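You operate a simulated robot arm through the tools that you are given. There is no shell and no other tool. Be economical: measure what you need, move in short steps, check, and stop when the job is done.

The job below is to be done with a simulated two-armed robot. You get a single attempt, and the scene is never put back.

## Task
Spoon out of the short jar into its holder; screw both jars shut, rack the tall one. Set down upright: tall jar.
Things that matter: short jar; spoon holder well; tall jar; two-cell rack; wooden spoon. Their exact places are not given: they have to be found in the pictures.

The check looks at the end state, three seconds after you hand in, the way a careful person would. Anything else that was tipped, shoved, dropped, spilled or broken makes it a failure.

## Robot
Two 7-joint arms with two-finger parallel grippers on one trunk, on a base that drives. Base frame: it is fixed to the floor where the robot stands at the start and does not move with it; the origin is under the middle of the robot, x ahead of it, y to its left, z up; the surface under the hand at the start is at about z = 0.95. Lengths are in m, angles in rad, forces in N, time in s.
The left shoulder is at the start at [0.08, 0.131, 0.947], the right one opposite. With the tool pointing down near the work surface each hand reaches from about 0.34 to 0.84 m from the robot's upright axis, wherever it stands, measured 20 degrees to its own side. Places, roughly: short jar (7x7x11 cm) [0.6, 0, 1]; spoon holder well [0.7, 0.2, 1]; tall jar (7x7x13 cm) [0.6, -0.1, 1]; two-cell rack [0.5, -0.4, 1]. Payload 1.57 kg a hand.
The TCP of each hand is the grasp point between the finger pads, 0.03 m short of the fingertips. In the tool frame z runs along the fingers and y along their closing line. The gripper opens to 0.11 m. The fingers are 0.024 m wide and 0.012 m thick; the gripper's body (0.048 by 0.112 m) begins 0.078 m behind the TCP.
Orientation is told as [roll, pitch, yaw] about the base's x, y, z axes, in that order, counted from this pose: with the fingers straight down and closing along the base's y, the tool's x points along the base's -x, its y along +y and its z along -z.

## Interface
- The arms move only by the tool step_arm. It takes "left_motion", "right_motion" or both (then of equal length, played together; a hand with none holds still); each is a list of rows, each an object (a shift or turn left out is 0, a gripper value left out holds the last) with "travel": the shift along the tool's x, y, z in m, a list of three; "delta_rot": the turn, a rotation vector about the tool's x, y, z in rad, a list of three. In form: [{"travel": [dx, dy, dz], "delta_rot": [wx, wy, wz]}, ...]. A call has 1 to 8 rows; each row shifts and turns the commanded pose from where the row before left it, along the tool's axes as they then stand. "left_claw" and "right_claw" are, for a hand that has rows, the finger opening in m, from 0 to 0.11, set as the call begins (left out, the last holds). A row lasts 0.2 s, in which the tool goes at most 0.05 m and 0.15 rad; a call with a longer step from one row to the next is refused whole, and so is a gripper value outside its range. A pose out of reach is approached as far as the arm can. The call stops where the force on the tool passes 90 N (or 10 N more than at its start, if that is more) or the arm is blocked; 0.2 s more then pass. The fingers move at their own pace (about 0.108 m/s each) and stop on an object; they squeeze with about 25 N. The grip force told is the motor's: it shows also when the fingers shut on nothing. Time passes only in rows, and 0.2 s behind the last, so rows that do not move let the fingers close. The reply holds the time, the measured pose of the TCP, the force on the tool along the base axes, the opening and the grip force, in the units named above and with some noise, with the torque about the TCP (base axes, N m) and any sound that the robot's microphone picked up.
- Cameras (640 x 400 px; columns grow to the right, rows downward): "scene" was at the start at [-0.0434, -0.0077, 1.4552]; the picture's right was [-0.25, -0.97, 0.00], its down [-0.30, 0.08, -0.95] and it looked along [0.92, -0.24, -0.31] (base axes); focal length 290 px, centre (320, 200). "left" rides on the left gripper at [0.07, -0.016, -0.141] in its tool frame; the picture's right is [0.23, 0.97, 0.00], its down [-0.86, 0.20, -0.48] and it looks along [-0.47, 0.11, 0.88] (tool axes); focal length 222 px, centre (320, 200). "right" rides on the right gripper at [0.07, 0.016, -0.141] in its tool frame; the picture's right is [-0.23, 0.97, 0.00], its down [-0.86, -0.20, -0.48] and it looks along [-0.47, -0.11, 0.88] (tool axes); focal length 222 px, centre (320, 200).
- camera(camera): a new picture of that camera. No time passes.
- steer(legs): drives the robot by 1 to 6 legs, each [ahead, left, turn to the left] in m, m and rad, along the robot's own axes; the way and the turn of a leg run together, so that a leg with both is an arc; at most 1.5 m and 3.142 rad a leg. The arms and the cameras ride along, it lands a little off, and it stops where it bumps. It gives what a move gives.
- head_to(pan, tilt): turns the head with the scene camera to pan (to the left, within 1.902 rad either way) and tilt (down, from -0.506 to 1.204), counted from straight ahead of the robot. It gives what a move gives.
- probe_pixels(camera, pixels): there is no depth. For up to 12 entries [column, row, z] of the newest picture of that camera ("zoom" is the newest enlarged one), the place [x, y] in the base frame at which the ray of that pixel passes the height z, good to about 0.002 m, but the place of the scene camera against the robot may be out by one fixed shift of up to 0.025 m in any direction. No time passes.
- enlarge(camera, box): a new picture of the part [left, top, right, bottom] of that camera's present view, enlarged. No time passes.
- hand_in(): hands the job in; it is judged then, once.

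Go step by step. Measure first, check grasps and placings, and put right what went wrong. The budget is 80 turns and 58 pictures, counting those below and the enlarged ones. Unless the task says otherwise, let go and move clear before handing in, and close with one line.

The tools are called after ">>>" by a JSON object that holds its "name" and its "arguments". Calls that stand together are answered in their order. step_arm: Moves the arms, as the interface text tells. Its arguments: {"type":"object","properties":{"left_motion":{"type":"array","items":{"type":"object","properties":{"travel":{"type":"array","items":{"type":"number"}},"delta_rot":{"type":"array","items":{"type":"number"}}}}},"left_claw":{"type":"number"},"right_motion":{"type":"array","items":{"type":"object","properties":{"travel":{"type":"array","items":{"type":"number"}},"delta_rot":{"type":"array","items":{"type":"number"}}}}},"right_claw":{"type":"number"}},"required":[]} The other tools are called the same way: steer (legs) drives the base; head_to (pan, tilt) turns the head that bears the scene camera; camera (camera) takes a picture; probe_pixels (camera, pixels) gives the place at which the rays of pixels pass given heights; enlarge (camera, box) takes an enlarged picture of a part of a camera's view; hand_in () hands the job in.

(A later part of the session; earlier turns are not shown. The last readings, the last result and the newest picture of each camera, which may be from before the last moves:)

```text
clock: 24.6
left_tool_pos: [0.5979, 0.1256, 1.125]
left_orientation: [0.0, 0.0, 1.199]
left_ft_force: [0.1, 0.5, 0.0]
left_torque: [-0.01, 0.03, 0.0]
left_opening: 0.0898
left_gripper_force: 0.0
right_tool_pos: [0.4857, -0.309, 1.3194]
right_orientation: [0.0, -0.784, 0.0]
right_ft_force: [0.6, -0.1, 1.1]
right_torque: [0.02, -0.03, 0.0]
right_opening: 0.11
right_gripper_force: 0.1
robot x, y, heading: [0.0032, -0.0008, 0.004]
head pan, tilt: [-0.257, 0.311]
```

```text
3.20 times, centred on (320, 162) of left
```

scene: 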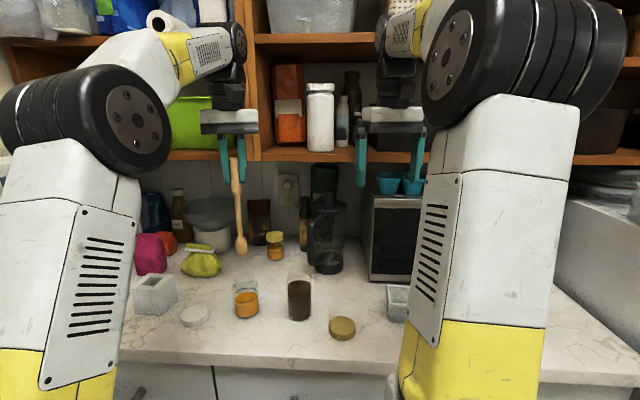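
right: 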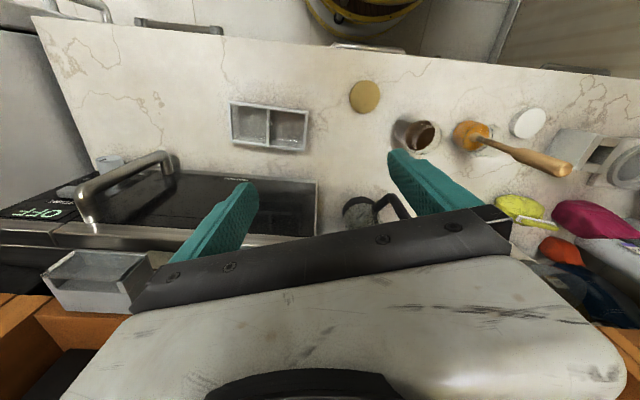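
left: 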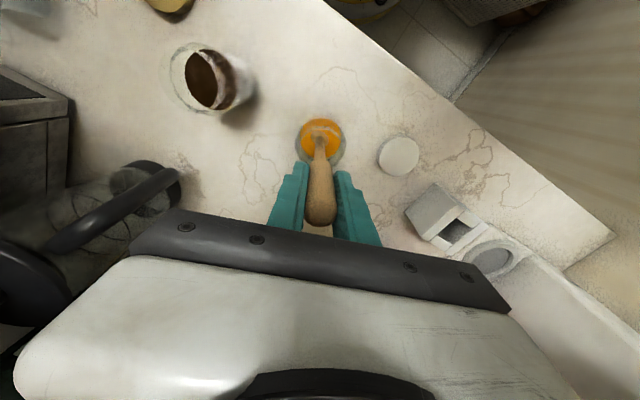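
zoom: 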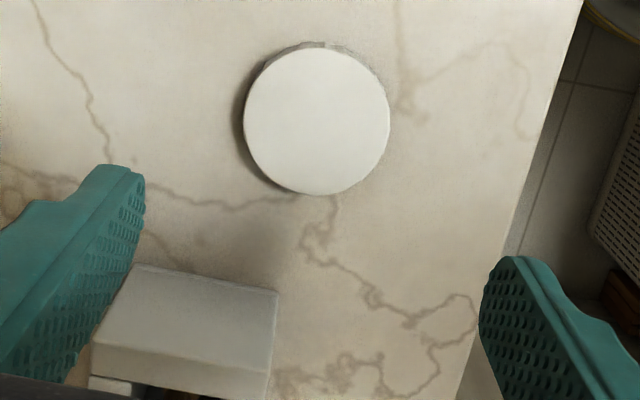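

The lid is centred at (317,118). I probe it, descend to ~0.995, then feel.

>>> {"name": "probe_pixels", "arguments": {"camera": "zoom", "pixels": [[317, 119, 0.967], [243, 119, 0.967], [391, 119, 0.967], [317, 45, 0.967], [317, 195, 0.967]]}}

>>> {"name": "step_arm", "arguments": {"left_motion": [{"travel": [0, 0, 0.04]}, {"travel": [0, 0, 0.04]}, {"travel": [0, 0, 0.035]}, {"travel": [0, 0, 0.012]}, {}]}}

>>> {"name": "step_arm", "arguments": {"left_motion": [{"travel": [0, 0, 0.005]}, {}]}}

>>> {"name": "step_arm", "arguments": {"left_motion": [{"travel": [0, 0, 0.004]}, {}]}}

```text
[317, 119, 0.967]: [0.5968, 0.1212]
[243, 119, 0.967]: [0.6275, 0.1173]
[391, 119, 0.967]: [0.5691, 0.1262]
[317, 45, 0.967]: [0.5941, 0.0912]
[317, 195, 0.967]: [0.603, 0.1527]
```

```text
clock: 25.8
left_tool_pos: [0.5973, 0.1244, 0.9975]
left_orientation: [0.001, -0.001, 1.2]
left_ft_force: [-0.1, -0.1, -0.6]
left_torque: [0.03, 0.01, 0.0]
left_opening: 0.09
left_gripper_force: 0.2
right_tool_pos: [0.4851, -0.3082, 1.32]
right_orientation: [0.0, -0.785, 0.001]
right_ft_force: [0.8, 0.5, 0.7]
right_torque: [0.03, 0.0, -0.02]
right_opening: 0.1099
right_gripper_force: 0.1
robot x, y, heading: [-0.0005, -0.0047, 0.0]
head pan, tilt: [-0.257, 0.311]
```

```text
clock: 26.4
left_tool_pos: [0.5977, 0.1244, 0.9941]
left_orientation: [0.001, -0.001, 1.2]
left_ft_force: [-0.5, 0.5, 0.5]
left_torque: [-0.01, 0.02, -0.03]
left_opening: 0.0901
left_gripper_force: 0.0
right_tool_pos: [0.4856, -0.3098, 1.3199]
right_orientation: [0.001, -0.784, 0.001]
right_ft_force: [-0.2, -0.2, -0.8]
right_torque: [0.02, 0.03, 0.01]
right_opening: 0.11
right_gripper_force: 0.1
robot x, y, heading: [0.0039, 0.0012, 0.002]
head pan, tilt: [-0.257, 0.311]
```

```text
clock: 27.0
left_tool_pos: [0.5961, 0.1242, 0.9898]
left_orientation: [0.001, 0.001, 1.2]
left_ft_force: [-0.7, -0.4, 0.4]
left_torque: [0.01, -0.02, 0.0]
left_opening: 0.09
left_gripper_force: 0.0
right_tool_pos: [0.4851, -0.3096, 1.319]
right_orientation: [0.0, -0.786, 0.0]
right_ft_force: [-0.5, 1.1, -0.1]
right_torque: [0.02, -0.01, -0.01]
right_opening: 0.11
right_gripper_force: 0.1
robot x, y, heading: [0.0005, 0.0014, 0.001]
head pan, tilt: [-0.257, 0.311]
```

>>> {"name": "step_arm", "arguments": {"left_motion": [{"travel": [0, 0, 0.004]}, {}]}}

>>> {"name": "step_arm", "arguments": {"left_motion": [{}, {}, {}], "left_claw": 0.0}}

>>> {"name": "step_arm", "arguments": {"left_motion": [{"travel": [0, 0, -0.02]}, {"travel": [0, 0, -0.04]}, {"travel": [0, 0, -0.045]}, {"travel": [0, 0, -0.045]}, {}]}}

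>>> {"name": "enlarge", "arguments": {"camera": "left", "box": [220, 100, 420, 225]}}

```text
clock: 27.6
left_tool_pos: [0.5978, 0.1245, 0.9837]
left_orientation: [-0.001, 0.0, 1.201]
left_ft_force: [-0.1, 0.7, 0.6]
left_torque: [0.01, -0.03, 0.01]
left_opening: 0.0901
left_gripper_force: 0.0
right_tool_pos: [0.485, -0.3091, 1.3199]
right_orientation: [-0.001, -0.785, 0.001]
right_ft_force: [-0.3, 0.1, 0.0]
right_torque: [-0.01, -0.03, -0.02]
right_opening: 0.1099
right_gripper_force: 0.0
robot x, y, heading: [-0.0015, 0.001, -0.001]
head pan, tilt: [-0.257, 0.311]
```

```text
clock: 28.4
left_tool_pos: [0.5975, 0.1245, 0.9852]
left_orientation: [0.002, 0.001, 1.197]
left_ft_force: [0.3, 0.4, -0.3]
left_torque: [-0.04, 0.02, -0.02]
left_opening: 0.0597
left_gripper_force: 25.1
right_tool_pos: [0.486, -0.309, 1.3186]
right_orientation: [0.0, -0.786, 0.0]
right_ft_force: [0.6, 0.0, -0.2]
right_torque: [-0.02, 0.0, -0.02]
right_opening: 0.1099
right_gripper_force: 0.0
robot x, y, heading: [0.0018, -0.0009, 0.005]
head pan, tilt: [-0.257, 0.311]
```

```text
clock: 29.6
left_tool_pos: [0.5966, 0.1242, 1.1354]
left_orientation: [0.001, 0.001, 1.199]
left_ft_force: [-0.3, 0.4, -0.2]
left_torque: [0.01, -0.01, -0.02]
left_opening: 0.0596
left_gripper_force: 24.8
right_tool_pos: [0.4854, -0.3102, 1.3205]
right_orientation: [0.001, -0.785, 0.0]
right_ft_force: [-0.5, 0.2, 0.2]
right_torque: [0.03, 0.01, 0.0]
right_opening: 0.1102
right_gripper_force: 0.0
robot x, y, heading: [-0.0021, 0.0016, -0.0]
head pan, tilt: [-0.257, 0.311]
```

```text
3.20 times, centred on (320, 162) of left
```

zoom: 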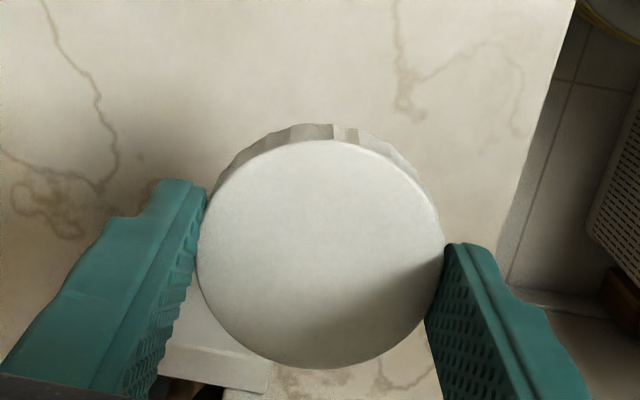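

The white lid is held (0.0597). I bring the right hand above-in-front of the short jar at 45° along y, then down.

>>> {"name": "probe_pixels", "arguments": {"camera": "zoom", "pixels": [[320, 255, 1.118], [320, 255, 1.125], [197, 255, 1.118], [444, 255, 1.118]]}}

>>> {"name": "step_arm", "arguments": {"right_motion": [{"travel": [0, 0.044, 0]}, {"travel": [0, 0.044, 0]}, {"travel": [0, 0.044, 0]}, {"travel": [0, 0.044, 0]}, {"travel": [0, 0.044, 0]}, {"travel": [0, 0.044, 0]}, {"travel": [0, 0.0435, 0]}, {}]}}

>>> {"name": "step_arm", "arguments": {"right_motion": [{"travel": [0.0314, 0, 0.0314]}, {"travel": [0.0314, 0, 0.0314]}, {"travel": [0.0314, 0, 0.0314]}, {"travel": [0.0314, 0, 0.0314]}, {"travel": [0.0314, 0, 0.0314]}, {}]}}

>>> {"name": "camera", "arguments": {"camera": "right"}}

>>> {"name": "camera", "arguments": {"camera": "scene"}}

```text
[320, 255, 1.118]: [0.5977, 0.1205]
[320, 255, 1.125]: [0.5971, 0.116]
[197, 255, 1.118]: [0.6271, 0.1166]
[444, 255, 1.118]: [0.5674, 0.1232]
```

```text
clock: 31.4
left_tool_pos: [0.5972, 0.1243, 1.1355]
left_orientation: [-0.001, 0.0, 1.198]
left_ft_force: [-0.3, 0.6, -0.5]
left_torque: [0.0, 0.04, -0.02]
left_opening: 0.0598
left_gripper_force: 24.8
right_tool_pos: [0.4857, -0.0019, 1.3202]
right_orientation: [0.001, -0.784, 0.0]
right_ft_force: [0.5, -0.8, -0.6]
right_torque: [0.01, -0.01, -0.05]
right_opening: 0.1099
right_gripper_force: 0.1
robot x, y, heading: [0.0001, 0.0007, -0.004]
head pan, tilt: [-0.257, 0.311]
```

```text
clock: 32.8
left_tool_pos: [0.5978, 0.1237, 1.1346]
left_orientation: [0.001, -0.002, 1.199]
left_ft_force: [-0.1, -0.5, -0.1]
left_torque: [-0.04, 0.01, 0.02]
left_opening: 0.0594
left_gripper_force: 25.5
right_tool_pos: [0.4849, -0.0011, 1.0967]
right_orientation: [0.0, -0.783, 0.003]
right_ft_force: [-0.4, -0.4, 0.5]
right_torque: [0.04, 0.01, 0.02]
right_opening: 0.1099
right_gripper_force: 0.1
robot x, y, heading: [0.0033, 0.0009, -0.003]
head pan, tilt: [-0.257, 0.311]
```

```text
24 pictures are left
```

right: 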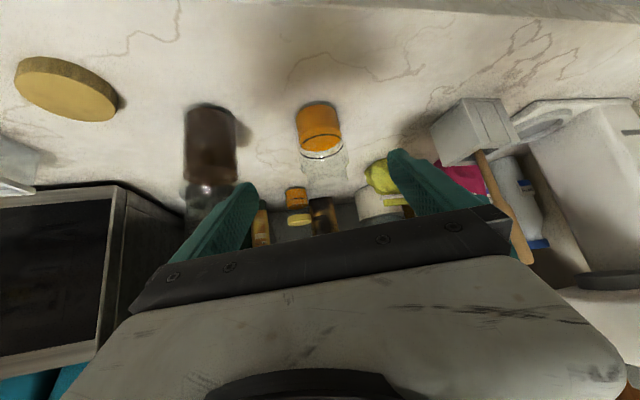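

```text
23 pictures are left
```

scene: 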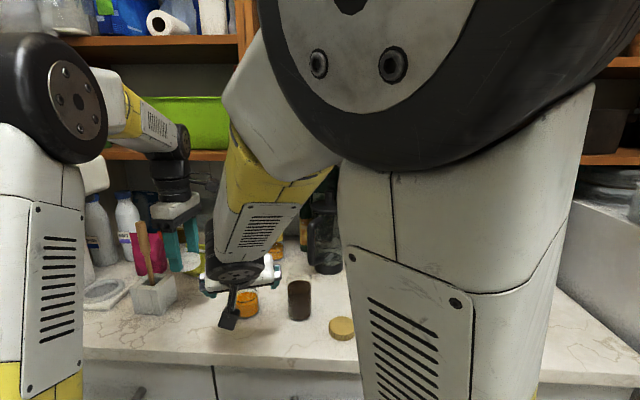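

The jar sits midway between the right fingers (column ~322), with the tall jar clear to the side. Advance 0.148 along the tool and close gently on it.

>>> {"name": "step_arm", "arguments": {"right_motion": [{"travel": [0, 0, 0.035]}, {"travel": [0, 0, 0.035]}, {"travel": [0, 0, 0.035]}, {"travel": [0, 0, 0.03]}, {"travel": [0, 0, 0.013]}, {}], "right_claw": 0.095}}

>>> {"name": "step_arm", "arguments": {"right_motion": [{}, {}, {}], "right_claw": 0.0}}

>>> {"name": "camera", "arguments": {"camera": "right"}}

```text
clock: 34.2
left_tool_pos: [0.5972, 0.1264, 1.1303]
left_orientation: [0.007, 0.001, 1.206]
left_ft_force: [0.3, 0.0, 0.7]
left_torque: [0.0, -0.02, -0.03]
left_opening: 0.0597
left_gripper_force: 24.8
right_tool_pos: [0.5886, 0.0054, 0.9972]
right_orientation: [0.021, -0.792, -0.004]
right_ft_force: [-0.6, -0.5, 0.3]
right_torque: [0.0, 0.02, 0.05]
right_opening: 0.0951
right_gripper_force: 0.1
robot x, y, heading: [0.0028, -0.0001, 0.001]
head pan, tilt: [-0.257, 0.311]
```

```text
clock: 35.0
left_tool_pos: [0.5981, 0.1263, 1.1306]
left_orientation: [0.009, 0.0, 1.204]
left_ft_force: [-0.4, 0.0, 0.0]
left_torque: [0.0, -0.02, -0.01]
left_opening: 0.0597
left_gripper_force: 25.1
right_tool_pos: [0.5896, 0.0044, 0.997]
right_orientation: [0.021, -0.791, -0.006]
right_ft_force: [0.1, 1.1, 2.2]
right_torque: [-0.11, -0.04, 0.03]
right_opening: 0.059
right_gripper_force: 24.6
robot x, y, heading: [-0.0004, -0.0023, 0.003]
head pan, tilt: [-0.257, 0.311]
```

```text
22 pictures are left
```

right: 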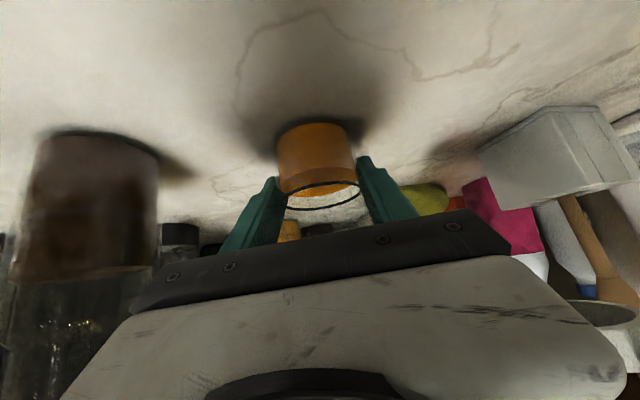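

Both arms' poses deviated a few mm (left roll .007, right roll .021), suggesting the arms touch one another. I check the scene view.

>>> {"name": "camera", "arguments": {"camera": "scene"}}

```text
21 pictures are left
```

scene: 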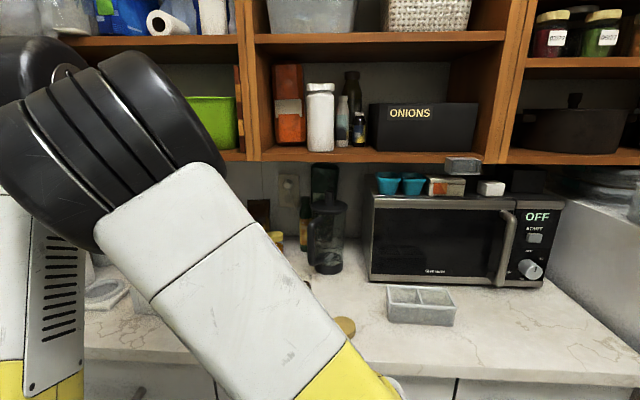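

The right arm's elbow swung across into the left arm; that hold is a bad posture. I release the jar and back the right hand out the way it came, then will try screwing by pressing the lid with the left alone.

>>> {"name": "step_arm", "arguments": {"right_motion": [{}, {}, {"travel": [0, 0, -0.025]}, {"travel": [0, 0, -0.035]}, {"travel": [0, 0, -0.035]}, {"travel": [0, 0, -0.035]}, {"travel": [0, 0, -0.02]}, {}], "right_claw": 0.095}}

>>> {"name": "step_arm", "arguments": {"right_motion": [{"travel": [-0.0314, 0, -0.0314]}, {"travel": [-0.0314, 0, -0.0314]}, {"travel": [-0.0314, 0, -0.0314]}, {"travel": [-0.0314, 0, -0.0314]}, {"travel": [-0.0314, 0, -0.0314]}, {"travel": [0, -0.04, 0]}, {"travel": [0, -0.04, 0]}, {"travel": [0, -0.04, 0]}]}}

>>> {"name": "step_arm", "arguments": {"right_motion": [{"travel": [0, -0.04, 0], "delta_rot": [0, 0.13, 0]}, {"travel": [0, -0.04, 0], "delta_rot": [0, 0.13, 0]}, {"travel": [0, -0.04, 0], "delta_rot": [0, 0.13, 0]}, {"travel": [0, -0.04, 0], "delta_rot": [0, 0.13, 0]}, {"travel": [0, -0.03, 0], "delta_rot": [0, 0.13, 0]}, {"delta_rot": [0, 0.135, 0]}, {}]}}

>>> {"name": "camera", "arguments": {"camera": "scene"}}

```text
clock: 36.8
left_tool_pos: [0.5981, 0.1243, 1.1343]
left_orientation: [0.001, 0.0, 1.198]
left_ft_force: [-0.3, 1.0, -0.2]
left_torque: [0.02, 0.01, -0.02]
left_opening: 0.0595
left_gripper_force: 24.8
right_tool_pos: [0.4847, -0.003, 1.098]
right_orientation: [0.0, -0.785, 0.0]
right_ft_force: [0.1, -0.5, 0.1]
right_torque: [0.0, -0.07, 0.0]
right_opening: 0.0949
right_gripper_force: 0.0
robot x, y, heading: [-0.0041, 0.0021, 0.003]
head pan, tilt: [-0.257, 0.311]
```

```text
clock: 38.6
left_tool_pos: [0.5977, 0.1245, 1.1347]
left_orientation: [0.0, -0.002, 1.2]
left_ft_force: [-0.1, 0.7, -0.4]
left_torque: [-0.02, 0.0, 0.01]
left_opening: 0.0597
left_gripper_force: 25.1
right_tool_pos: [0.4832, -0.1219, 1.3215]
right_orientation: [-0.002, -0.785, 0.004]
right_ft_force: [0.3, 0.5, -0.5]
right_torque: [-0.01, 0.02, -0.03]
right_opening: 0.095
right_gripper_force: 0.0
robot x, y, heading: [0.003, 0.0013, -0.003]
head pan, tilt: [-0.257, 0.311]
```

```text
clock: 40.2
left_tool_pos: [0.5988, 0.1238, 1.1347]
left_orientation: [-0.001, 0.001, 1.2]
left_ft_force: [0.0, 1.1, 0.0]
left_torque: [0.01, 0.0, -0.03]
left_opening: 0.0598
left_gripper_force: 25.1
right_tool_pos: [0.4842, -0.3115, 1.321]
right_orientation: [0.001, 0.001, 0.001]
right_ft_force: [0.5, -0.5, -0.6]
right_torque: [-0.02, 0.02, 0.01]
right_opening: 0.095
right_gripper_force: 0.0
robot x, y, heading: [-0.0006, -0.0009, -0.0]
head pan, tilt: [-0.257, 0.311]
```

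```text
20 pictures are left
```

scene: 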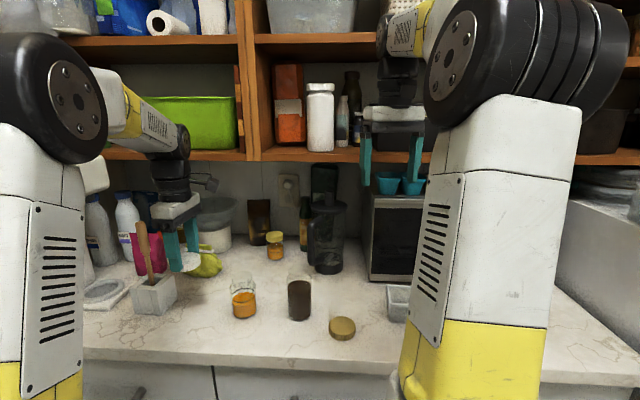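

Everything is back and upright; the short jar may have slid a few mm, so I place the left camera vertically over it (lid in hand) to re-measure.

>>> {"name": "step_arm", "arguments": {"left_motion": [{"travel": [0.0217, -0.0105, 0]}, {"travel": [0.0217, -0.0105, 0]}, {}]}}

>>> {"name": "enlarge", "arguments": {"camera": "left", "box": [240, 20, 400, 120]}}

>>> {"name": "probe_pixels", "arguments": {"camera": "zoom", "pixels": [[320, 237, 1.0], [320, 237, 1.06]]}}

```text
clock: 41.0
left_tool_pos: [0.6024, 0.0758, 1.1347]
left_orientation: [0.0, 0.001, 1.2]
left_ft_force: [-0.4, -0.1, 0.4]
left_torque: [0.01, 0.0, -0.06]
left_opening: 0.0593
left_gripper_force: 24.9
right_tool_pos: [0.4842, -0.3129, 1.3207]
right_orientation: [0.001, 0.002, 0.0]
right_ft_force: [0.7, -1.1, 0.7]
right_torque: [0.0, -0.01, -0.02]
right_opening: 0.0949
right_gripper_force: 0.1
robot x, y, heading: [0.0003, 0.0016, 0.003]
head pan, tilt: [-0.257, 0.311]
```

```text
4.00 times, centred on (320, 70) of left
```

zoom: 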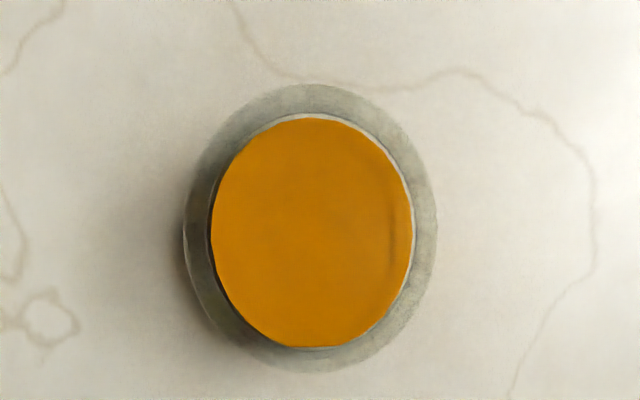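

```text
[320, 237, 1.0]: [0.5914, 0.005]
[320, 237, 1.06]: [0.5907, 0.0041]
```

>>> {"name": "probe_pixels", "arguments": {"camera": "zoom", "pixels": [[311, 232, 0.99], [310, 228, 1.05], [183, 228, 1.04], [437, 228, 1.04], [310, 84, 1.04], [310, 373, 1.04]]}}

```text
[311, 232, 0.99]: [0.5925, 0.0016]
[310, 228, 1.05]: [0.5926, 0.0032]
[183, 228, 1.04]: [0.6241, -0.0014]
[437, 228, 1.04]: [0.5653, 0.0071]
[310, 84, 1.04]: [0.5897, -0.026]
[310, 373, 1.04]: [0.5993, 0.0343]
```

Short jar centre ≈(0.593,0.003). Move the lid over it and lower with force checks.

>>> {"name": "step_arm", "arguments": {"left_motion": [{"travel": [0.035, -0.0088, 0]}, {"travel": [0.035, -0.0088, 0]}, {"travel": [0, 0, 0.02]}, {"travel": [0, 0, 0.01]}, {}]}}

>>> {"name": "step_arm", "arguments": {"left_motion": [{"travel": [0, 0, 0.005]}, {}]}}

>>> {"name": "step_arm", "arguments": {"left_motion": [{"travel": [0, 0, 0.005]}, {}]}}

>>> {"name": "step_arm", "arguments": {"left_motion": [{"travel": [0, 0, 0.004]}, {}]}}

```text
clock: 42.2
left_tool_pos: [0.5938, 0.0046, 1.1052]
left_orientation: [0.0, -0.001, 1.2]
left_ft_force: [0.9, -0.6, -0.2]
left_torque: [-0.02, -0.03, -0.02]
left_opening: 0.0597
left_gripper_force: 24.6
right_tool_pos: [0.4838, -0.3124, 1.3211]
right_orientation: [0.001, 0.0, 0.0]
right_ft_force: [0.6, -0.7, 0.3]
right_torque: [-0.01, 0.0, 0.0]
right_opening: 0.0949
right_gripper_force: 0.1
robot x, y, heading: [0.0031, 0.0013, 0.0]
head pan, tilt: [-0.257, 0.311]
```

```text
clock: 42.8
left_tool_pos: [0.5927, 0.0049, 1.1004]
left_orientation: [-0.001, 0.0, 1.198]
left_ft_force: [-0.3, 0.4, -0.1]
left_torque: [0.0, 0.02, 0.02]
left_opening: 0.0598
left_gripper_force: 25.1
right_tool_pos: [0.4841, -0.3121, 1.3209]
right_orientation: [0.0, 0.001, 0.0]
right_ft_force: [0.6, 0.3, -0.4]
right_torque: [0.01, 0.04, -0.03]
right_opening: 0.0949
right_gripper_force: 0.1
robot x, y, heading: [0.0036, 0.0008, -0.0]
head pan, tilt: [-0.257, 0.311]
```

```text
clock: 43.4
left_tool_pos: [0.5927, 0.0054, 1.0953]
left_orientation: [-0.001, 0.0, 1.198]
left_ft_force: [-0.6, 0.5, -0.2]
left_torque: [-0.01, -0.01, 0.03]
left_opening: 0.0597
left_gripper_force: 24.8
right_tool_pos: [0.4835, -0.3123, 1.3217]
right_orientation: [0.0, 0.001, 0.0]
right_ft_force: [0.1, -0.1, -0.2]
right_torque: [-0.02, 0.04, 0.02]
right_opening: 0.0949
right_gripper_force: 0.1
robot x, y, heading: [-0.0002, 0.0011, -0.0]
head pan, tilt: [-0.257, 0.311]
```

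```text
clock: 44.0
left_tool_pos: [0.5929, 0.0039, 1.0911]
left_orientation: [0.0, 0.001, 1.198]
left_ft_force: [0.0, -0.5, 0.0]
left_torque: [0.0, 0.02, 0.03]
left_opening: 0.0597
left_gripper_force: 25.1
right_tool_pos: [0.4852, -0.3121, 1.3203]
right_orientation: [0.0, -0.001, 0.001]
right_ft_force: [-0.4, 0.6, 0.0]
right_torque: [0.0, 0.03, 0.0]
right_opening: 0.095
right_gripper_force: 0.1
robot x, y, heading: [0.0022, 0.0004, 0.003]
head pan, tilt: [-0.257, 0.311]
```

>>> {"name": "step_arm", "arguments": {"left_motion": [{"travel": [0, 0, 0.004]}, {}]}}

>>> {"name": "step_arm", "arguments": {"left_motion": [{"travel": [0, 0, 0.003]}, {}]}}

>>> {"name": "step_arm", "arguments": {"left_motion": [{"travel": [0, 0, 0.003]}, {}]}}

>>> {"name": "step_arm", "arguments": {"left_motion": [{"travel": [0, 0, 0.003]}, {}]}}

```text
clock: 44.6
left_tool_pos: [0.5928, 0.005, 1.0882]
left_orientation: [0.0, 0.0, 1.199]
left_ft_force: [-0.2, 0.2, 0.2]
left_torque: [0.01, 0.01, 0.04]
left_opening: 0.0597
left_gripper_force: 25.0
right_tool_pos: [0.4838, -0.3118, 1.3203]
right_orientation: [0.0, 0.0, 0.0]
right_ft_force: [-0.6, 0.0, -0.2]
right_torque: [0.02, 0.03, -0.01]
right_opening: 0.0953
right_gripper_force: 0.1
robot x, y, heading: [-0.001, -0.0003, -0.005]
head pan, tilt: [-0.257, 0.311]
```

```text
clock: 45.2
left_tool_pos: [0.5929, 0.0052, 1.0837]
left_orientation: [-0.001, -0.002, 1.2]
left_ft_force: [0.1, 0.4, -0.1]
left_torque: [0.03, -0.01, 0.03]
left_opening: 0.0597
left_gripper_force: 25.0
right_tool_pos: [0.484, -0.3122, 1.3205]
right_orientation: [0.0, 0.0, 0.0]
right_ft_force: [-0.1, 0.2, -0.3]
right_torque: [0.01, 0.04, -0.03]
right_opening: 0.095
right_gripper_force: 0.0
robot x, y, heading: [0.0016, 0.0017, 0.002]
head pan, tilt: [-0.257, 0.311]
```

```text
clock: 45.8
left_tool_pos: [0.5919, 0.0047, 1.0805]
left_orientation: [0.0, 0.001, 1.2]
left_ft_force: [-0.4, 0.3, -0.6]
left_torque: [0.02, 0.03, 0.0]
left_opening: 0.0598
left_gripper_force: 25.0
right_tool_pos: [0.4825, -0.312, 1.3211]
right_orientation: [0.0, 0.0, 0.0]
right_ft_force: [-0.5, -0.8, 0.4]
right_torque: [0.02, 0.02, 0.02]
right_opening: 0.0951
right_gripper_force: 0.2
robot x, y, heading: [0.004, -0.0011, 0.004]
head pan, tilt: [-0.257, 0.311]
```

```text
clock: 46.4
left_tool_pos: [0.592, 0.0061, 1.0787]
left_orientation: [-0.001, -0.001, 1.198]
left_ft_force: [-0.4, -0.2, -1.6]
left_torque: [-0.03, 0.01, -0.02]
left_opening: 0.0597
left_gripper_force: 24.6
right_tool_pos: [0.4844, -0.3114, 1.3204]
right_orientation: [0.001, -0.002, 0.0]
right_ft_force: [-0.4, 0.6, -0.5]
right_torque: [0.01, 0.01, 0.03]
right_opening: 0.0951
right_gripper_force: 0.1
robot x, y, heading: [0.0015, -0.0011, -0.004]
head pan, tilt: [-0.257, 0.311]
```

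No contact yet at TCP 1.079; look before going on.

>>> {"name": "enlarge", "arguments": {"camera": "scene", "box": [190, 230, 310, 330]}}

>>> {"name": "step_arm", "arguments": {"left_motion": [{"travel": [0, 0, 0.003]}, {}]}}

>>> {"name": "step_arm", "arguments": {"left_motion": [{"travel": [0, 0, 0.003]}, {}]}}

```text
4.00 times, centred on (250, 280) of scene
```

zoom: 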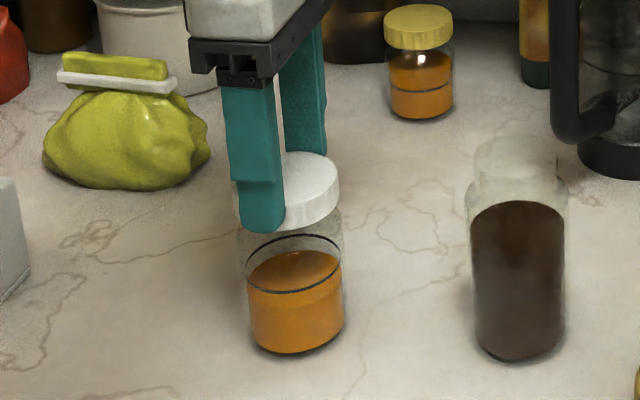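

```text
clock: 47.0
left_tool_pos: [0.592, 0.0039, 1.0766]
left_orientation: [-0.004, 0.002, 1.198]
left_ft_force: [-2.1, 2.7, 21.8]
left_torque: [0.14, 0.37, -0.03]
left_opening: 0.0595
left_gripper_force: 24.9
right_tool_pos: [0.4836, -0.3111, 1.3208]
right_orientation: [0.0, 0.001, -0.001]
right_ft_force: [0.2, -0.5, -0.8]
right_torque: [0.03, 0.03, -0.03]
right_opening: 0.095
right_gripper_force: 0.0
robot x, y, heading: [0.0028, -0.0015, 0.0]
head pan, tilt: [-0.257, 0.311]
```

```text
clock: 47.6
left_tool_pos: [0.5916, 0.0047, 1.0743]
left_orientation: [-0.004, -0.001, 1.2]
left_ft_force: [0.0, 1.7, 29.3]
left_torque: [0.07, 0.06, -0.05]
left_opening: 0.0596
left_gripper_force: 25.3
right_tool_pos: [0.4823, -0.3111, 1.3221]
right_orientation: [-0.001, -0.001, 0.001]
right_ft_force: [0.1, 0.2, 0.5]
right_torque: [0.02, 0.02, 0.01]
right_opening: 0.0951
right_gripper_force: 0.0
robot x, y, heading: [0.0039, -0.0003, -0.0]
head pan, tilt: [-0.257, 0.311]
```

Lid is seated on the neck with 29 N down. Start screwing: clockwise seen from above (+ about tool z), 1.2 rad.

>>> {"name": "step_arm", "arguments": {"left_motion": [{"delta_rot": [0, 0, 0.15]}, {"delta_rot": [0, 0, 0.15]}, {"delta_rot": [0, 0, 0.15]}, {"delta_rot": [0, 0, 0.15]}]}}

>>> {"name": "step_arm", "arguments": {"left_motion": [{"delta_rot": [0, 0, 0.15]}, {"delta_rot": [0, 0, 0.15]}, {"delta_rot": [0, 0, 0.15]}, {"delta_rot": [0, 0, 0.15]}]}}

```text
clock: 48.6
left_tool_pos: [0.5915, 0.0062, 1.0725]
left_orientation: [0.001, -0.001, 0.597]
left_ft_force: [3.0, 3.1, 21.7]
left_torque: [0.03, -0.09, 0.03]
left_opening: 0.0595
left_gripper_force: 25.2
right_tool_pos: [0.483, -0.3123, 1.3214]
right_orientation: [0.0, -0.001, 0.0]
right_ft_force: [-0.3, 0.0, -0.3]
right_torque: [0.0, 0.02, 0.01]
right_opening: 0.0952
right_gripper_force: 0.0
robot x, y, heading: [0.0013, -0.0006, 0.0]
head pan, tilt: [-0.257, 0.311]
```

```text
clock: 49.6
left_tool_pos: [0.5916, 0.0043, 1.0722]
left_orientation: [0.0, 0.001, -0.001]
left_ft_force: [1.1, 3.4, 12.4]
left_torque: [0.13, -0.12, -0.04]
left_opening: 0.0597
left_gripper_force: 25.0
right_tool_pos: [0.4828, -0.3118, 1.3208]
right_orientation: [0.0, 0.0, -0.001]
right_ft_force: [-1.1, -0.8, -0.1]
right_torque: [0.01, 0.03, 0.03]
right_opening: 0.0952
right_gripper_force: 0.0
robot x, y, heading: [0.0005, 0.0019, 0.005]
head pan, tilt: [-0.257, 0.311]
```

Vertical force falls 29→12 N while turning: the lid is advancing down the thread. Continue, feeding down slightly.

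>>> {"name": "step_arm", "arguments": {"left_motion": [{"travel": [0, 0, 0.0004], "delta_rot": [0, 0, 0.15]}, {"travel": [0, 0, 0.0004], "delta_rot": [0, 0, 0.15]}, {"travel": [0, 0, 0.0004], "delta_rot": [0, 0, 0.15]}, {"travel": [0, 0, 0.0004], "delta_rot": [0, 0, 0.15]}]}}

>>> {"name": "step_arm", "arguments": {"left_motion": [{"travel": [0, 0, 0.0004], "delta_rot": [0, 0, 0.15]}, {"travel": [0, 0, 0.0004], "delta_rot": [0, 0, 0.15]}, {"travel": [0, 0, 0.0004], "delta_rot": [0, 0, 0.15]}, {"travel": [0, 0, 0.0004], "delta_rot": [0, 0, 0.15]}]}}

>>> {"name": "step_arm", "arguments": {"left_motion": [{"travel": [0, 0, 0.0004], "delta_rot": [0, 0, 0.15]}, {"travel": [0, 0, 0.0004], "delta_rot": [0, 0, 0.15]}, {"travel": [0, 0, 0.0004], "delta_rot": [0, 0, 0.15]}, {"travel": [0, 0, 0.0004], "delta_rot": [0, 0, 0.15]}]}}

```text
clock: 50.6
left_tool_pos: [0.5916, 0.0045, 1.0708]
left_orientation: [-0.001, -0.002, -0.602]
left_ft_force: [-0.2, 4.2, 16.7]
left_torque: [0.14, 0.12, -0.03]
left_opening: 0.0594
left_gripper_force: 25.4
right_tool_pos: [0.4838, -0.3117, 1.321]
right_orientation: [0.001, 0.0, 0.0]
right_ft_force: [0.1, -0.5, 0.2]
right_torque: [-0.01, 0.0, 0.0]
right_opening: 0.095
right_gripper_force: 0.0
robot x, y, heading: [-0.0033, -0.0027, -0.001]
head pan, tilt: [-0.257, 0.311]
```

```text
clock: 51.6
left_tool_pos: [0.5913, 0.0062, 1.0716]
left_orientation: [0.004, -0.002, -1.199]
left_ft_force: [1.4, 4.0, 29.5]
left_torque: [0.14, -0.07, -0.01]
left_opening: 0.0596
left_gripper_force: 24.6
right_tool_pos: [0.483, -0.3125, 1.3221]
right_orientation: [0.0, 0.001, 0.0]
right_ft_force: [0.3, 0.3, 0.5]
right_torque: [0.0, 0.02, 0.01]
right_opening: 0.0951
right_gripper_force: 0.1
robot x, y, heading: [-0.0008, 0.0037, 0.002]
head pan, tilt: [-0.257, 0.311]
```

```text
clock: 52.6
left_tool_pos: [0.5921, 0.0046, 1.0687]
left_orientation: [0.002, -0.002, -1.804]
left_ft_force: [5.9, 2.1, 28.5]
left_torque: [0.01, -0.16, -0.01]
left_opening: 0.0595
left_gripper_force: 24.5
right_tool_pos: [0.4841, -0.3117, 1.3203]
right_orientation: [0.001, -0.001, 0.001]
right_ft_force: [-0.3, 0.1, 0.2]
right_torque: [-0.01, -0.02, 0.0]
right_opening: 0.095
right_gripper_force: 0.0
robot x, y, heading: [-0.0019, -0.0006, -0.002]
head pan, tilt: [-0.257, 0.311]
```

After 3 rad the lid went down ~5 mm at equal force. Check visually.

>>> {"name": "enlarge", "arguments": {"camera": "scene", "box": [190, 230, 310, 330]}}

>>> {"name": "step_arm", "arguments": {"left_motion": [{"delta_rot": [0, 0, 0.15]}, {"delta_rot": [0, 0, 0.15]}, {"delta_rot": [0, 0, 0.15]}]}}

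```text
4.00 times, centred on (250, 280) of scene
```

zoom: 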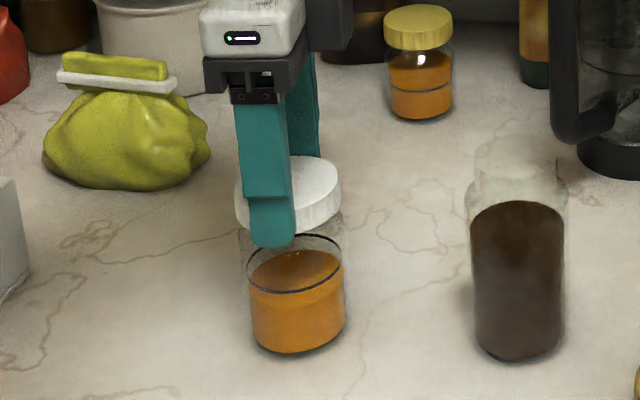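

```text
clock: 53.4
left_tool_pos: [0.5917, 0.0047, 1.0678]
left_orientation: [0.003, 0.0, -2.252]
left_ft_force: [6.9, 1.0, 25.7]
left_torque: [-0.04, -0.24, -0.01]
left_opening: 0.0596
left_gripper_force: 25.5
right_tool_pos: [0.4833, -0.3123, 1.3217]
right_orientation: [0.0, -0.001, 0.001]
right_ft_force: [1.0, -0.8, -0.1]
right_torque: [0.0, -0.02, 0.0]
right_opening: 0.095
right_gripper_force: 0.1
robot x, y, heading: [0.001, 0.0, -0.003]
head pan, tilt: [-0.257, 0.311]
```

The fingers slid down on the lid (tip row 247 vs 232) more than the lid sank, so downforce was excessive. I release, rise to regrip height, turn back, and re-turn with gentler pressure.

>>> {"name": "step_arm", "arguments": {"left_motion": [{}, {}, {"travel": [0, 0, -0.008]}, {"delta_rot": [0, 0, -0.15]}, {"delta_rot": [0, 0, -0.15]}, {"delta_rot": [0, 0, -0.15]}, {"delta_rot": [0, 0, -0.15]}, {"delta_rot": [0, 0, -0.15]}], "left_claw": 0.085}}

>>> {"name": "enlarge", "arguments": {"camera": "scene", "box": [220, 260, 270, 320]}}

>>> {"name": "step_arm", "arguments": {"left_motion": [{"delta_rot": [0, 0, -0.15]}, {"delta_rot": [0, 0, -0.15]}, {"delta_rot": [0, 0, -0.15]}, {"delta_rot": [0, 0, -0.15]}, {"delta_rot": [0, 0, -0.15]}, {"delta_rot": [0, 0, -0.15]}, {"delta_rot": [0, 0, -0.15]}, {"delta_rot": [0, 0, -0.15]}]}}

>>> {"name": "step_arm", "arguments": {"left_motion": [{"delta_rot": [0, 0, -0.15]}, {"delta_rot": [0, 0, -0.15]}, {"delta_rot": [0, 0, -0.15]}, {"delta_rot": [0, 0, -0.15]}, {"delta_rot": [0, 0, -0.15]}, {"delta_rot": [0, 0, -0.15]}, {"delta_rot": [0, 0, -0.15]}, {"delta_rot": [0, 0, -0.15]}]}}

>>> {"name": "enlarge", "arguments": {"camera": "left", "box": [220, 100, 420, 225]}}

```text
clock: 55.2
left_tool_pos: [0.5923, 0.0047, 1.076]
left_orientation: [0.0, 0.002, -1.495]
left_ft_force: [0.5, 0.3, 0.1]
left_torque: [0.0, 0.0, -0.01]
left_opening: 0.0849
left_gripper_force: 0.2
right_tool_pos: [0.4841, -0.3119, 1.3205]
right_orientation: [0.002, 0.0, -0.002]
right_ft_force: [-0.6, 0.0, -0.1]
right_torque: [-0.02, -0.02, 0.0]
right_opening: 0.095
right_gripper_force: 0.1
robot x, y, heading: [-0.0034, -0.0013, -0.003]
head pan, tilt: [-0.257, 0.311]
```

```text
6.67 times, centred on (245, 290) of scene
```

zoom: 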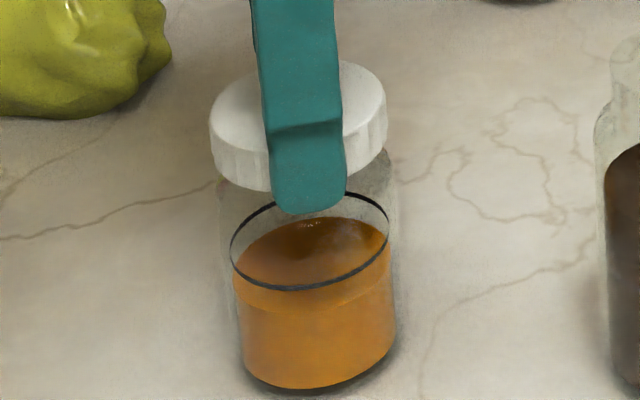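

```text
clock: 57.0
left_tool_pos: [0.5928, 0.0035, 1.0757]
left_orientation: [-0.001, 0.0, -0.294]
left_ft_force: [0.0, -0.6, 0.6]
left_torque: [-0.03, 0.01, -0.04]
left_opening: 0.0848
left_gripper_force: 0.1
right_tool_pos: [0.4843, -0.3114, 1.3219]
right_orientation: [0.0, 0.001, 0.0]
right_ft_force: [-0.3, -0.2, 0.4]
right_torque: [-0.01, -0.02, 0.04]
right_opening: 0.0951
right_gripper_force: 0.0
robot x, y, heading: [0.0016, 0.003, -0.004]
head pan, tilt: [-0.257, 0.311]
```

```text
clock: 58.8
left_tool_pos: [0.5923, 0.0045, 1.0747]
left_orientation: [0.001, -0.001, 0.902]
left_ft_force: [0.2, -0.7, -0.3]
left_torque: [0.01, 0.03, 0.02]
left_opening: 0.085
left_gripper_force: 0.1
right_tool_pos: [0.4855, -0.3121, 1.3209]
right_orientation: [0.001, 0.001, -0.003]
right_ft_force: [0.1, -0.5, 0.4]
right_torque: [-0.02, -0.01, -0.01]
right_opening: 0.0947
right_gripper_force: 0.1
robot x, y, heading: [-0.0002, 0.0006, 0.005]
head pan, tilt: [-0.257, 0.311]
```

```text
3.20 times, centred on (320, 162) of left
```

zoom: 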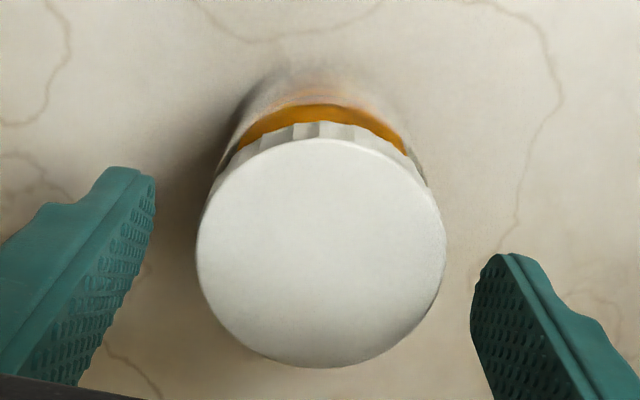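

The lid sits level and close to the shoulder. Regrip and turn with light pressure, watching torque.

>>> {"name": "step_arm", "arguments": {"left_motion": [{}, {}, {}], "left_claw": 0.0}}

>>> {"name": "step_arm", "arguments": {"left_motion": [{"travel": [0, 0, 0.002], "delta_rot": [0, 0, 0.15]}, {"delta_rot": [0, 0, 0.15]}, {"delta_rot": [0, 0, 0.15]}, {"delta_rot": [0, 0, 0.15]}]}}

>>> {"name": "step_arm", "arguments": {"left_motion": [{"delta_rot": [0, 0, 0.15]}, {"delta_rot": [0, 0, 0.15]}, {"delta_rot": [0, 0, 0.15]}, {"delta_rot": [0, 0, 0.15]}]}}

>>> {"name": "step_arm", "arguments": {"left_motion": [{"delta_rot": [0, 0, 0.15]}, {"delta_rot": [0, 0, 0.15]}, {"delta_rot": [0, 0, 0.15]}, {"delta_rot": [0, 0, 0.15]}]}}

```text
clock: 59.6
left_tool_pos: [0.5909, 0.0049, 1.0753]
left_orientation: [0.001, 0.002, 0.899]
left_ft_force: [-0.1, -0.1, 0.1]
left_torque: [-0.03, 0.0, -0.02]
left_opening: 0.0596
left_gripper_force: 24.5
right_tool_pos: [0.4834, -0.3123, 1.3198]
right_orientation: [0.001, 0.0, 0.0]
right_ft_force: [0.4, 0.8, 0.0]
right_torque: [0.0, 0.01, 0.03]
right_opening: 0.0947
right_gripper_force: 0.1
robot x, y, heading: [0.0002, -0.0011, 0.001]
head pan, tilt: [-0.257, 0.311]
```

```text
clock: 60.6
left_tool_pos: [0.5919, 0.005, 1.0741]
left_orientation: [-0.001, -0.003, 0.296]
left_ft_force: [0.1, -1.2, 13.8]
left_torque: [-0.06, 0.09, -0.02]
left_opening: 0.0594
left_gripper_force: 25.0
right_tool_pos: [0.4835, -0.3123, 1.3222]
right_orientation: [0.0, 0.001, 0.0]
right_ft_force: [-0.8, 0.8, -0.2]
right_torque: [0.02, 0.02, 0.01]
right_opening: 0.095
right_gripper_force: 0.0
robot x, y, heading: [-0.0011, 0.0037, 0.002]
head pan, tilt: [-0.257, 0.311]
```

```text
clock: 61.6
left_tool_pos: [0.5921, 0.0051, 1.0733]
left_orientation: [-0.001, -0.001, -0.302]
left_ft_force: [0.9, -1.6, 15.4]
left_torque: [-0.09, -0.01, 0.06]
left_opening: 0.0594
left_gripper_force: 24.9
right_tool_pos: [0.4832, -0.3118, 1.3207]
right_orientation: [-0.001, 0.0, 0.0]
right_ft_force: [0.4, 0.0, -0.8]
right_torque: [-0.02, -0.04, 0.0]
right_opening: 0.0952
right_gripper_force: 0.1
robot x, y, heading: [0.0021, 0.0008, 0.005]
head pan, tilt: [-0.257, 0.311]
```

```text
clock: 62.6
left_tool_pos: [0.5922, 0.0043, 1.0741]
left_orientation: [0.001, 0.0, -0.903]
left_ft_force: [0.3, -0.5, 11.5]
left_torque: [-0.02, -0.02, 0.17]
left_opening: 0.0593
left_gripper_force: 25.3
right_tool_pos: [0.483, -0.3121, 1.321]
right_orientation: [-0.001, 0.0, 0.0]
right_ft_force: [0.3, -0.3, 0.2]
right_torque: [0.01, -0.02, 0.01]
right_opening: 0.0948
right_gripper_force: 0.1
robot x, y, heading: [0.0031, -0.0033, 0.003]
head pan, tilt: [-0.257, 0.311]
```

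The resisting torque is now rising (0.06→0.17 N·m): the thread is tightening. Continue.

>>> {"name": "step_arm", "arguments": {"left_motion": [{"delta_rot": [0, 0, 0.15]}, {"delta_rot": [0, 0, 0.15]}, {"delta_rot": [0, 0, 0.15]}]}}

>>> {"name": "step_arm", "arguments": {"left_motion": [{"delta_rot": [0, 0, 0.15]}, {"delta_rot": [0, 0, 0.15]}, {"delta_rot": [0, 0, 0.15]}]}}

>>> {"name": "step_arm", "arguments": {"left_motion": [{"delta_rot": [0, 0, 0.15]}, {"delta_rot": [0, 0, 0.15]}, {"delta_rot": [0, 0, 0.15]}]}}

```text
clock: 63.4
left_tool_pos: [0.5907, 0.0055, 1.0726]
left_orientation: [-0.001, 0.001, -1.349]
left_ft_force: [-0.6, 0.0, 9.8]
left_torque: [0.03, 0.05, 0.14]
left_opening: 0.0589
left_gripper_force: 25.2
right_tool_pos: [0.4837, -0.3113, 1.3214]
right_orientation: [-0.001, -0.001, -0.001]
right_ft_force: [-0.4, 0.5, -0.5]
right_torque: [-0.01, -0.02, 0.0]
right_opening: 0.0949
right_gripper_force: 0.2
robot x, y, heading: [-0.0002, 0.0001, 0.0]
head pan, tilt: [-0.257, 0.311]
```

```text
clock: 64.2
left_tool_pos: [0.592, 0.0052, 1.0728]
left_orientation: [0.0, 0.0, -1.801]
left_ft_force: [0.4, -0.3, 4.4]
left_torque: [0.02, 0.01, 0.08]
left_opening: 0.0592
left_gripper_force: 25.4
right_tool_pos: [0.4833, -0.3125, 1.3216]
right_orientation: [0.001, 0.001, 0.001]
right_ft_force: [0.1, 0.1, -0.4]
right_torque: [0.02, -0.01, -0.03]
right_opening: 0.0949
right_gripper_force: 0.1
robot x, y, heading: [-0.0014, 0.0011, -0.005]
head pan, tilt: [-0.257, 0.311]
```

```text
clock: 65.0
left_tool_pos: [0.5914, 0.0047, 1.0729]
left_orientation: [0.001, 0.001, -2.252]
left_ft_force: [-0.3, -0.5, 8.0]
left_torque: [0.06, 0.04, 0.12]
left_opening: 0.0592
left_gripper_force: 25.3
right_tool_pos: [0.4824, -0.311, 1.3207]
right_orientation: [0.0, -0.001, -0.001]
right_ft_force: [-0.3, -0.7, 0.3]
right_torque: [0.0, -0.02, -0.01]
right_opening: 0.0951
right_gripper_force: 0.0
robot x, y, heading: [0.0037, 0.001, -0.004]
head pan, tilt: [-0.257, 0.311]
```

Torque now tracks the downforce as if the whole jar turns on the counter, i.e. the lid is tight to that level. I press ~20 N more and turn further to tighten.

>>> {"name": "step_arm", "arguments": {"left_motion": [{"travel": [0, 0, 0.002]}, {"travel": [0, 0, 0.001], "delta_rot": [0, 0, 0.1]}, {"delta_rot": [0, 0, 0.1]}, {"delta_rot": [0, 0, 0.1]}]}}

>>> {"name": "step_arm", "arguments": {"left_motion": [{"delta_rot": [0, 0, 0.1]}, {"delta_rot": [0, 0, 0.1]}]}}

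```text
clock: 66.0
left_tool_pos: [0.5919, 0.0043, 1.0701]
left_orientation: [0.0, 0.002, -2.548]
left_ft_force: [0.2, -0.8, 21.0]
left_torque: [-0.04, 0.02, 0.25]
left_opening: 0.0589
left_gripper_force: 25.1
right_tool_pos: [0.4831, -0.3126, 1.3212]
right_orientation: [0.001, 0.001, 0.001]
right_ft_force: [0.3, -0.4, -0.9]
right_torque: [0.0, 0.01, -0.03]
right_opening: 0.095
right_gripper_force: 0.0
robot x, y, heading: [0.0008, -0.0018, -0.001]
head pan, tilt: [-0.257, 0.311]
```

```text
clock: 66.6
left_tool_pos: [0.5922, 0.0049, 1.0698]
left_orientation: [0.0, 0.001, -2.75]
left_ft_force: [-0.7, 0.9, 14.1]
left_torque: [0.02, -0.07, 0.23]
left_opening: 0.0589
left_gripper_force: 25.0
right_tool_pos: [0.4847, -0.3111, 1.3211]
right_orientation: [0.0, 0.0, 0.002]
right_ft_force: [-0.9, -0.3, 0.6]
right_torque: [0.02, 0.01, 0.0]
right_opening: 0.095
right_gripper_force: 0.0
robot x, y, heading: [-0.0009, -0.0006, -0.002]
head pan, tilt: [-0.257, 0.311]
```

Torque 0.25 N·m at 21 N. Lift test: raise a centimetre; if it is threaded the jar's weight shows.

>>> {"name": "step_arm", "arguments": {"left_motion": [{"travel": [0, 0, -0.005]}, {"travel": [0, 0, -0.006]}, {}]}}

>>> {"name": "enlarge", "arguments": {"camera": "scene", "box": [200, 250, 290, 330]}}

```text
clock: 67.4
left_tool_pos: [0.5915, 0.0049, 1.0802]
left_orientation: [0.0, -0.002, -2.749]
left_ft_force: [-0.2, 0.7, -3.4]
left_torque: [-0.04, -0.01, 0.02]
left_opening: 0.0587
left_gripper_force: 25.1
right_tool_pos: [0.4836, -0.3106, 1.3216]
right_orientation: [0.0, -0.001, 0.0]
right_ft_force: [0.5, -0.7, -0.1]
right_torque: [0.0, -0.02, -0.03]
right_opening: 0.095
right_gripper_force: 0.1
robot x, y, heading: [-0.0, -0.0006, 0.004]
head pan, tilt: [-0.257, 0.311]
```

```text
5.00 times, centred on (245, 290) of scene
```

zoom: 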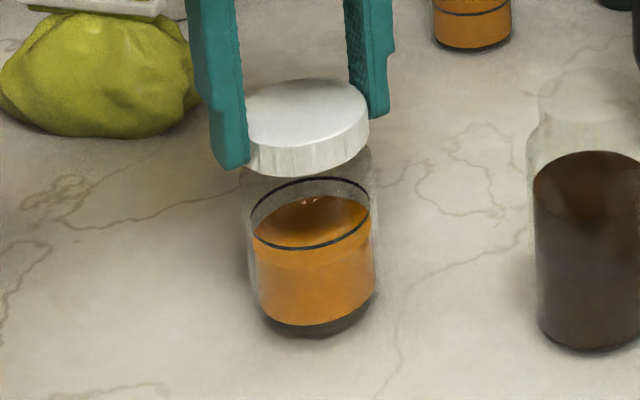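

The jar's weight (3.4 N) lifts with the lid: threaded and tight. Set it back down, release, rise and clear out.

>>> {"name": "step_arm", "arguments": {"left_motion": [{"travel": [0, 0, 0.005]}, {"travel": [0, 0, 0.003]}, {}]}}

>>> {"name": "step_arm", "arguments": {"left_motion": [{"travel": [0, 0, 0.0015]}, {}]}}

```text
clock: 68.2
left_tool_pos: [0.5923, 0.005, 1.0726]
left_orientation: [-0.001, -0.001, -2.75]
left_ft_force: [0.2, -0.5, -3.1]
left_torque: [0.0, -0.01, 0.01]
left_opening: 0.0586
left_gripper_force: 25.4
right_tool_pos: [0.484, -0.3116, 1.3205]
right_orientation: [-0.001, 0.0, 0.001]
right_ft_force: [-0.1, -0.7, 1.2]
right_torque: [0.0, -0.01, -0.01]
right_opening: 0.0949
right_gripper_force: 0.1
robot x, y, heading: [-0.0006, 0.0021, 0.001]
head pan, tilt: [-0.257, 0.311]
```

```text
clock: 68.8
left_tool_pos: [0.5913, 0.0035, 1.072]
left_orientation: [0.001, -0.001, -2.75]
left_ft_force: [0.4, -0.7, -3.6]
left_torque: [0.01, 0.0, -0.02]
left_opening: 0.0586
left_gripper_force: 25.3
right_tool_pos: [0.4833, -0.3133, 1.3207]
right_orientation: [0.001, 0.001, -0.001]
right_ft_force: [0.5, -0.6, 1.0]
right_torque: [-0.01, 0.01, 0.02]
right_opening: 0.095
right_gripper_force: 0.1
robot x, y, heading: [-0.0009, 0.0017, 0.003]
head pan, tilt: [-0.257, 0.311]
```

>>> {"name": "step_arm", "arguments": {"left_motion": [{"travel": [0, 0, 0.0015]}, {}]}}

>>> {"name": "step_arm", "arguments": {"left_motion": [{"travel": [0, 0, 0.001]}, {}]}}

```text
clock: 69.4
left_tool_pos: [0.5923, 0.0048, 1.0715]
left_orientation: [0.0, 0.0, -2.75]
left_ft_force: [-0.7, 0.8, 3.8]
left_torque: [0.0, 0.06, 0.01]
left_opening: 0.0588
left_gripper_force: 25.0
right_tool_pos: [0.4837, -0.3114, 1.3213]
right_orientation: [-0.001, 0.0, 0.0]
right_ft_force: [0.1, -0.1, 0.4]
right_torque: [-0.01, -0.03, 0.03]
right_opening: 0.0945
right_gripper_force: 0.0
robot x, y, heading: [0.0032, -0.0005, 0.001]
head pan, tilt: [-0.257, 0.311]
```

```text
clock: 70.0
left_tool_pos: [0.5918, 0.0041, 1.0701]
left_orientation: [0.004, 0.002, -2.748]
left_ft_force: [-1.6, 1.0, 15.5]
left_torque: [0.09, 0.19, -0.02]
left_opening: 0.0588
left_gripper_force: 24.7
right_tool_pos: [0.4834, -0.3115, 1.322]
right_orientation: [0.002, -0.001, 0.0]
right_ft_force: [-0.5, 0.1, 0.1]
right_torque: [0.04, 0.0, 0.02]
right_opening: 0.0949
right_gripper_force: 0.1
robot x, y, heading: [0.0033, -0.0018, -0.0]
head pan, tilt: [-0.257, 0.311]
```

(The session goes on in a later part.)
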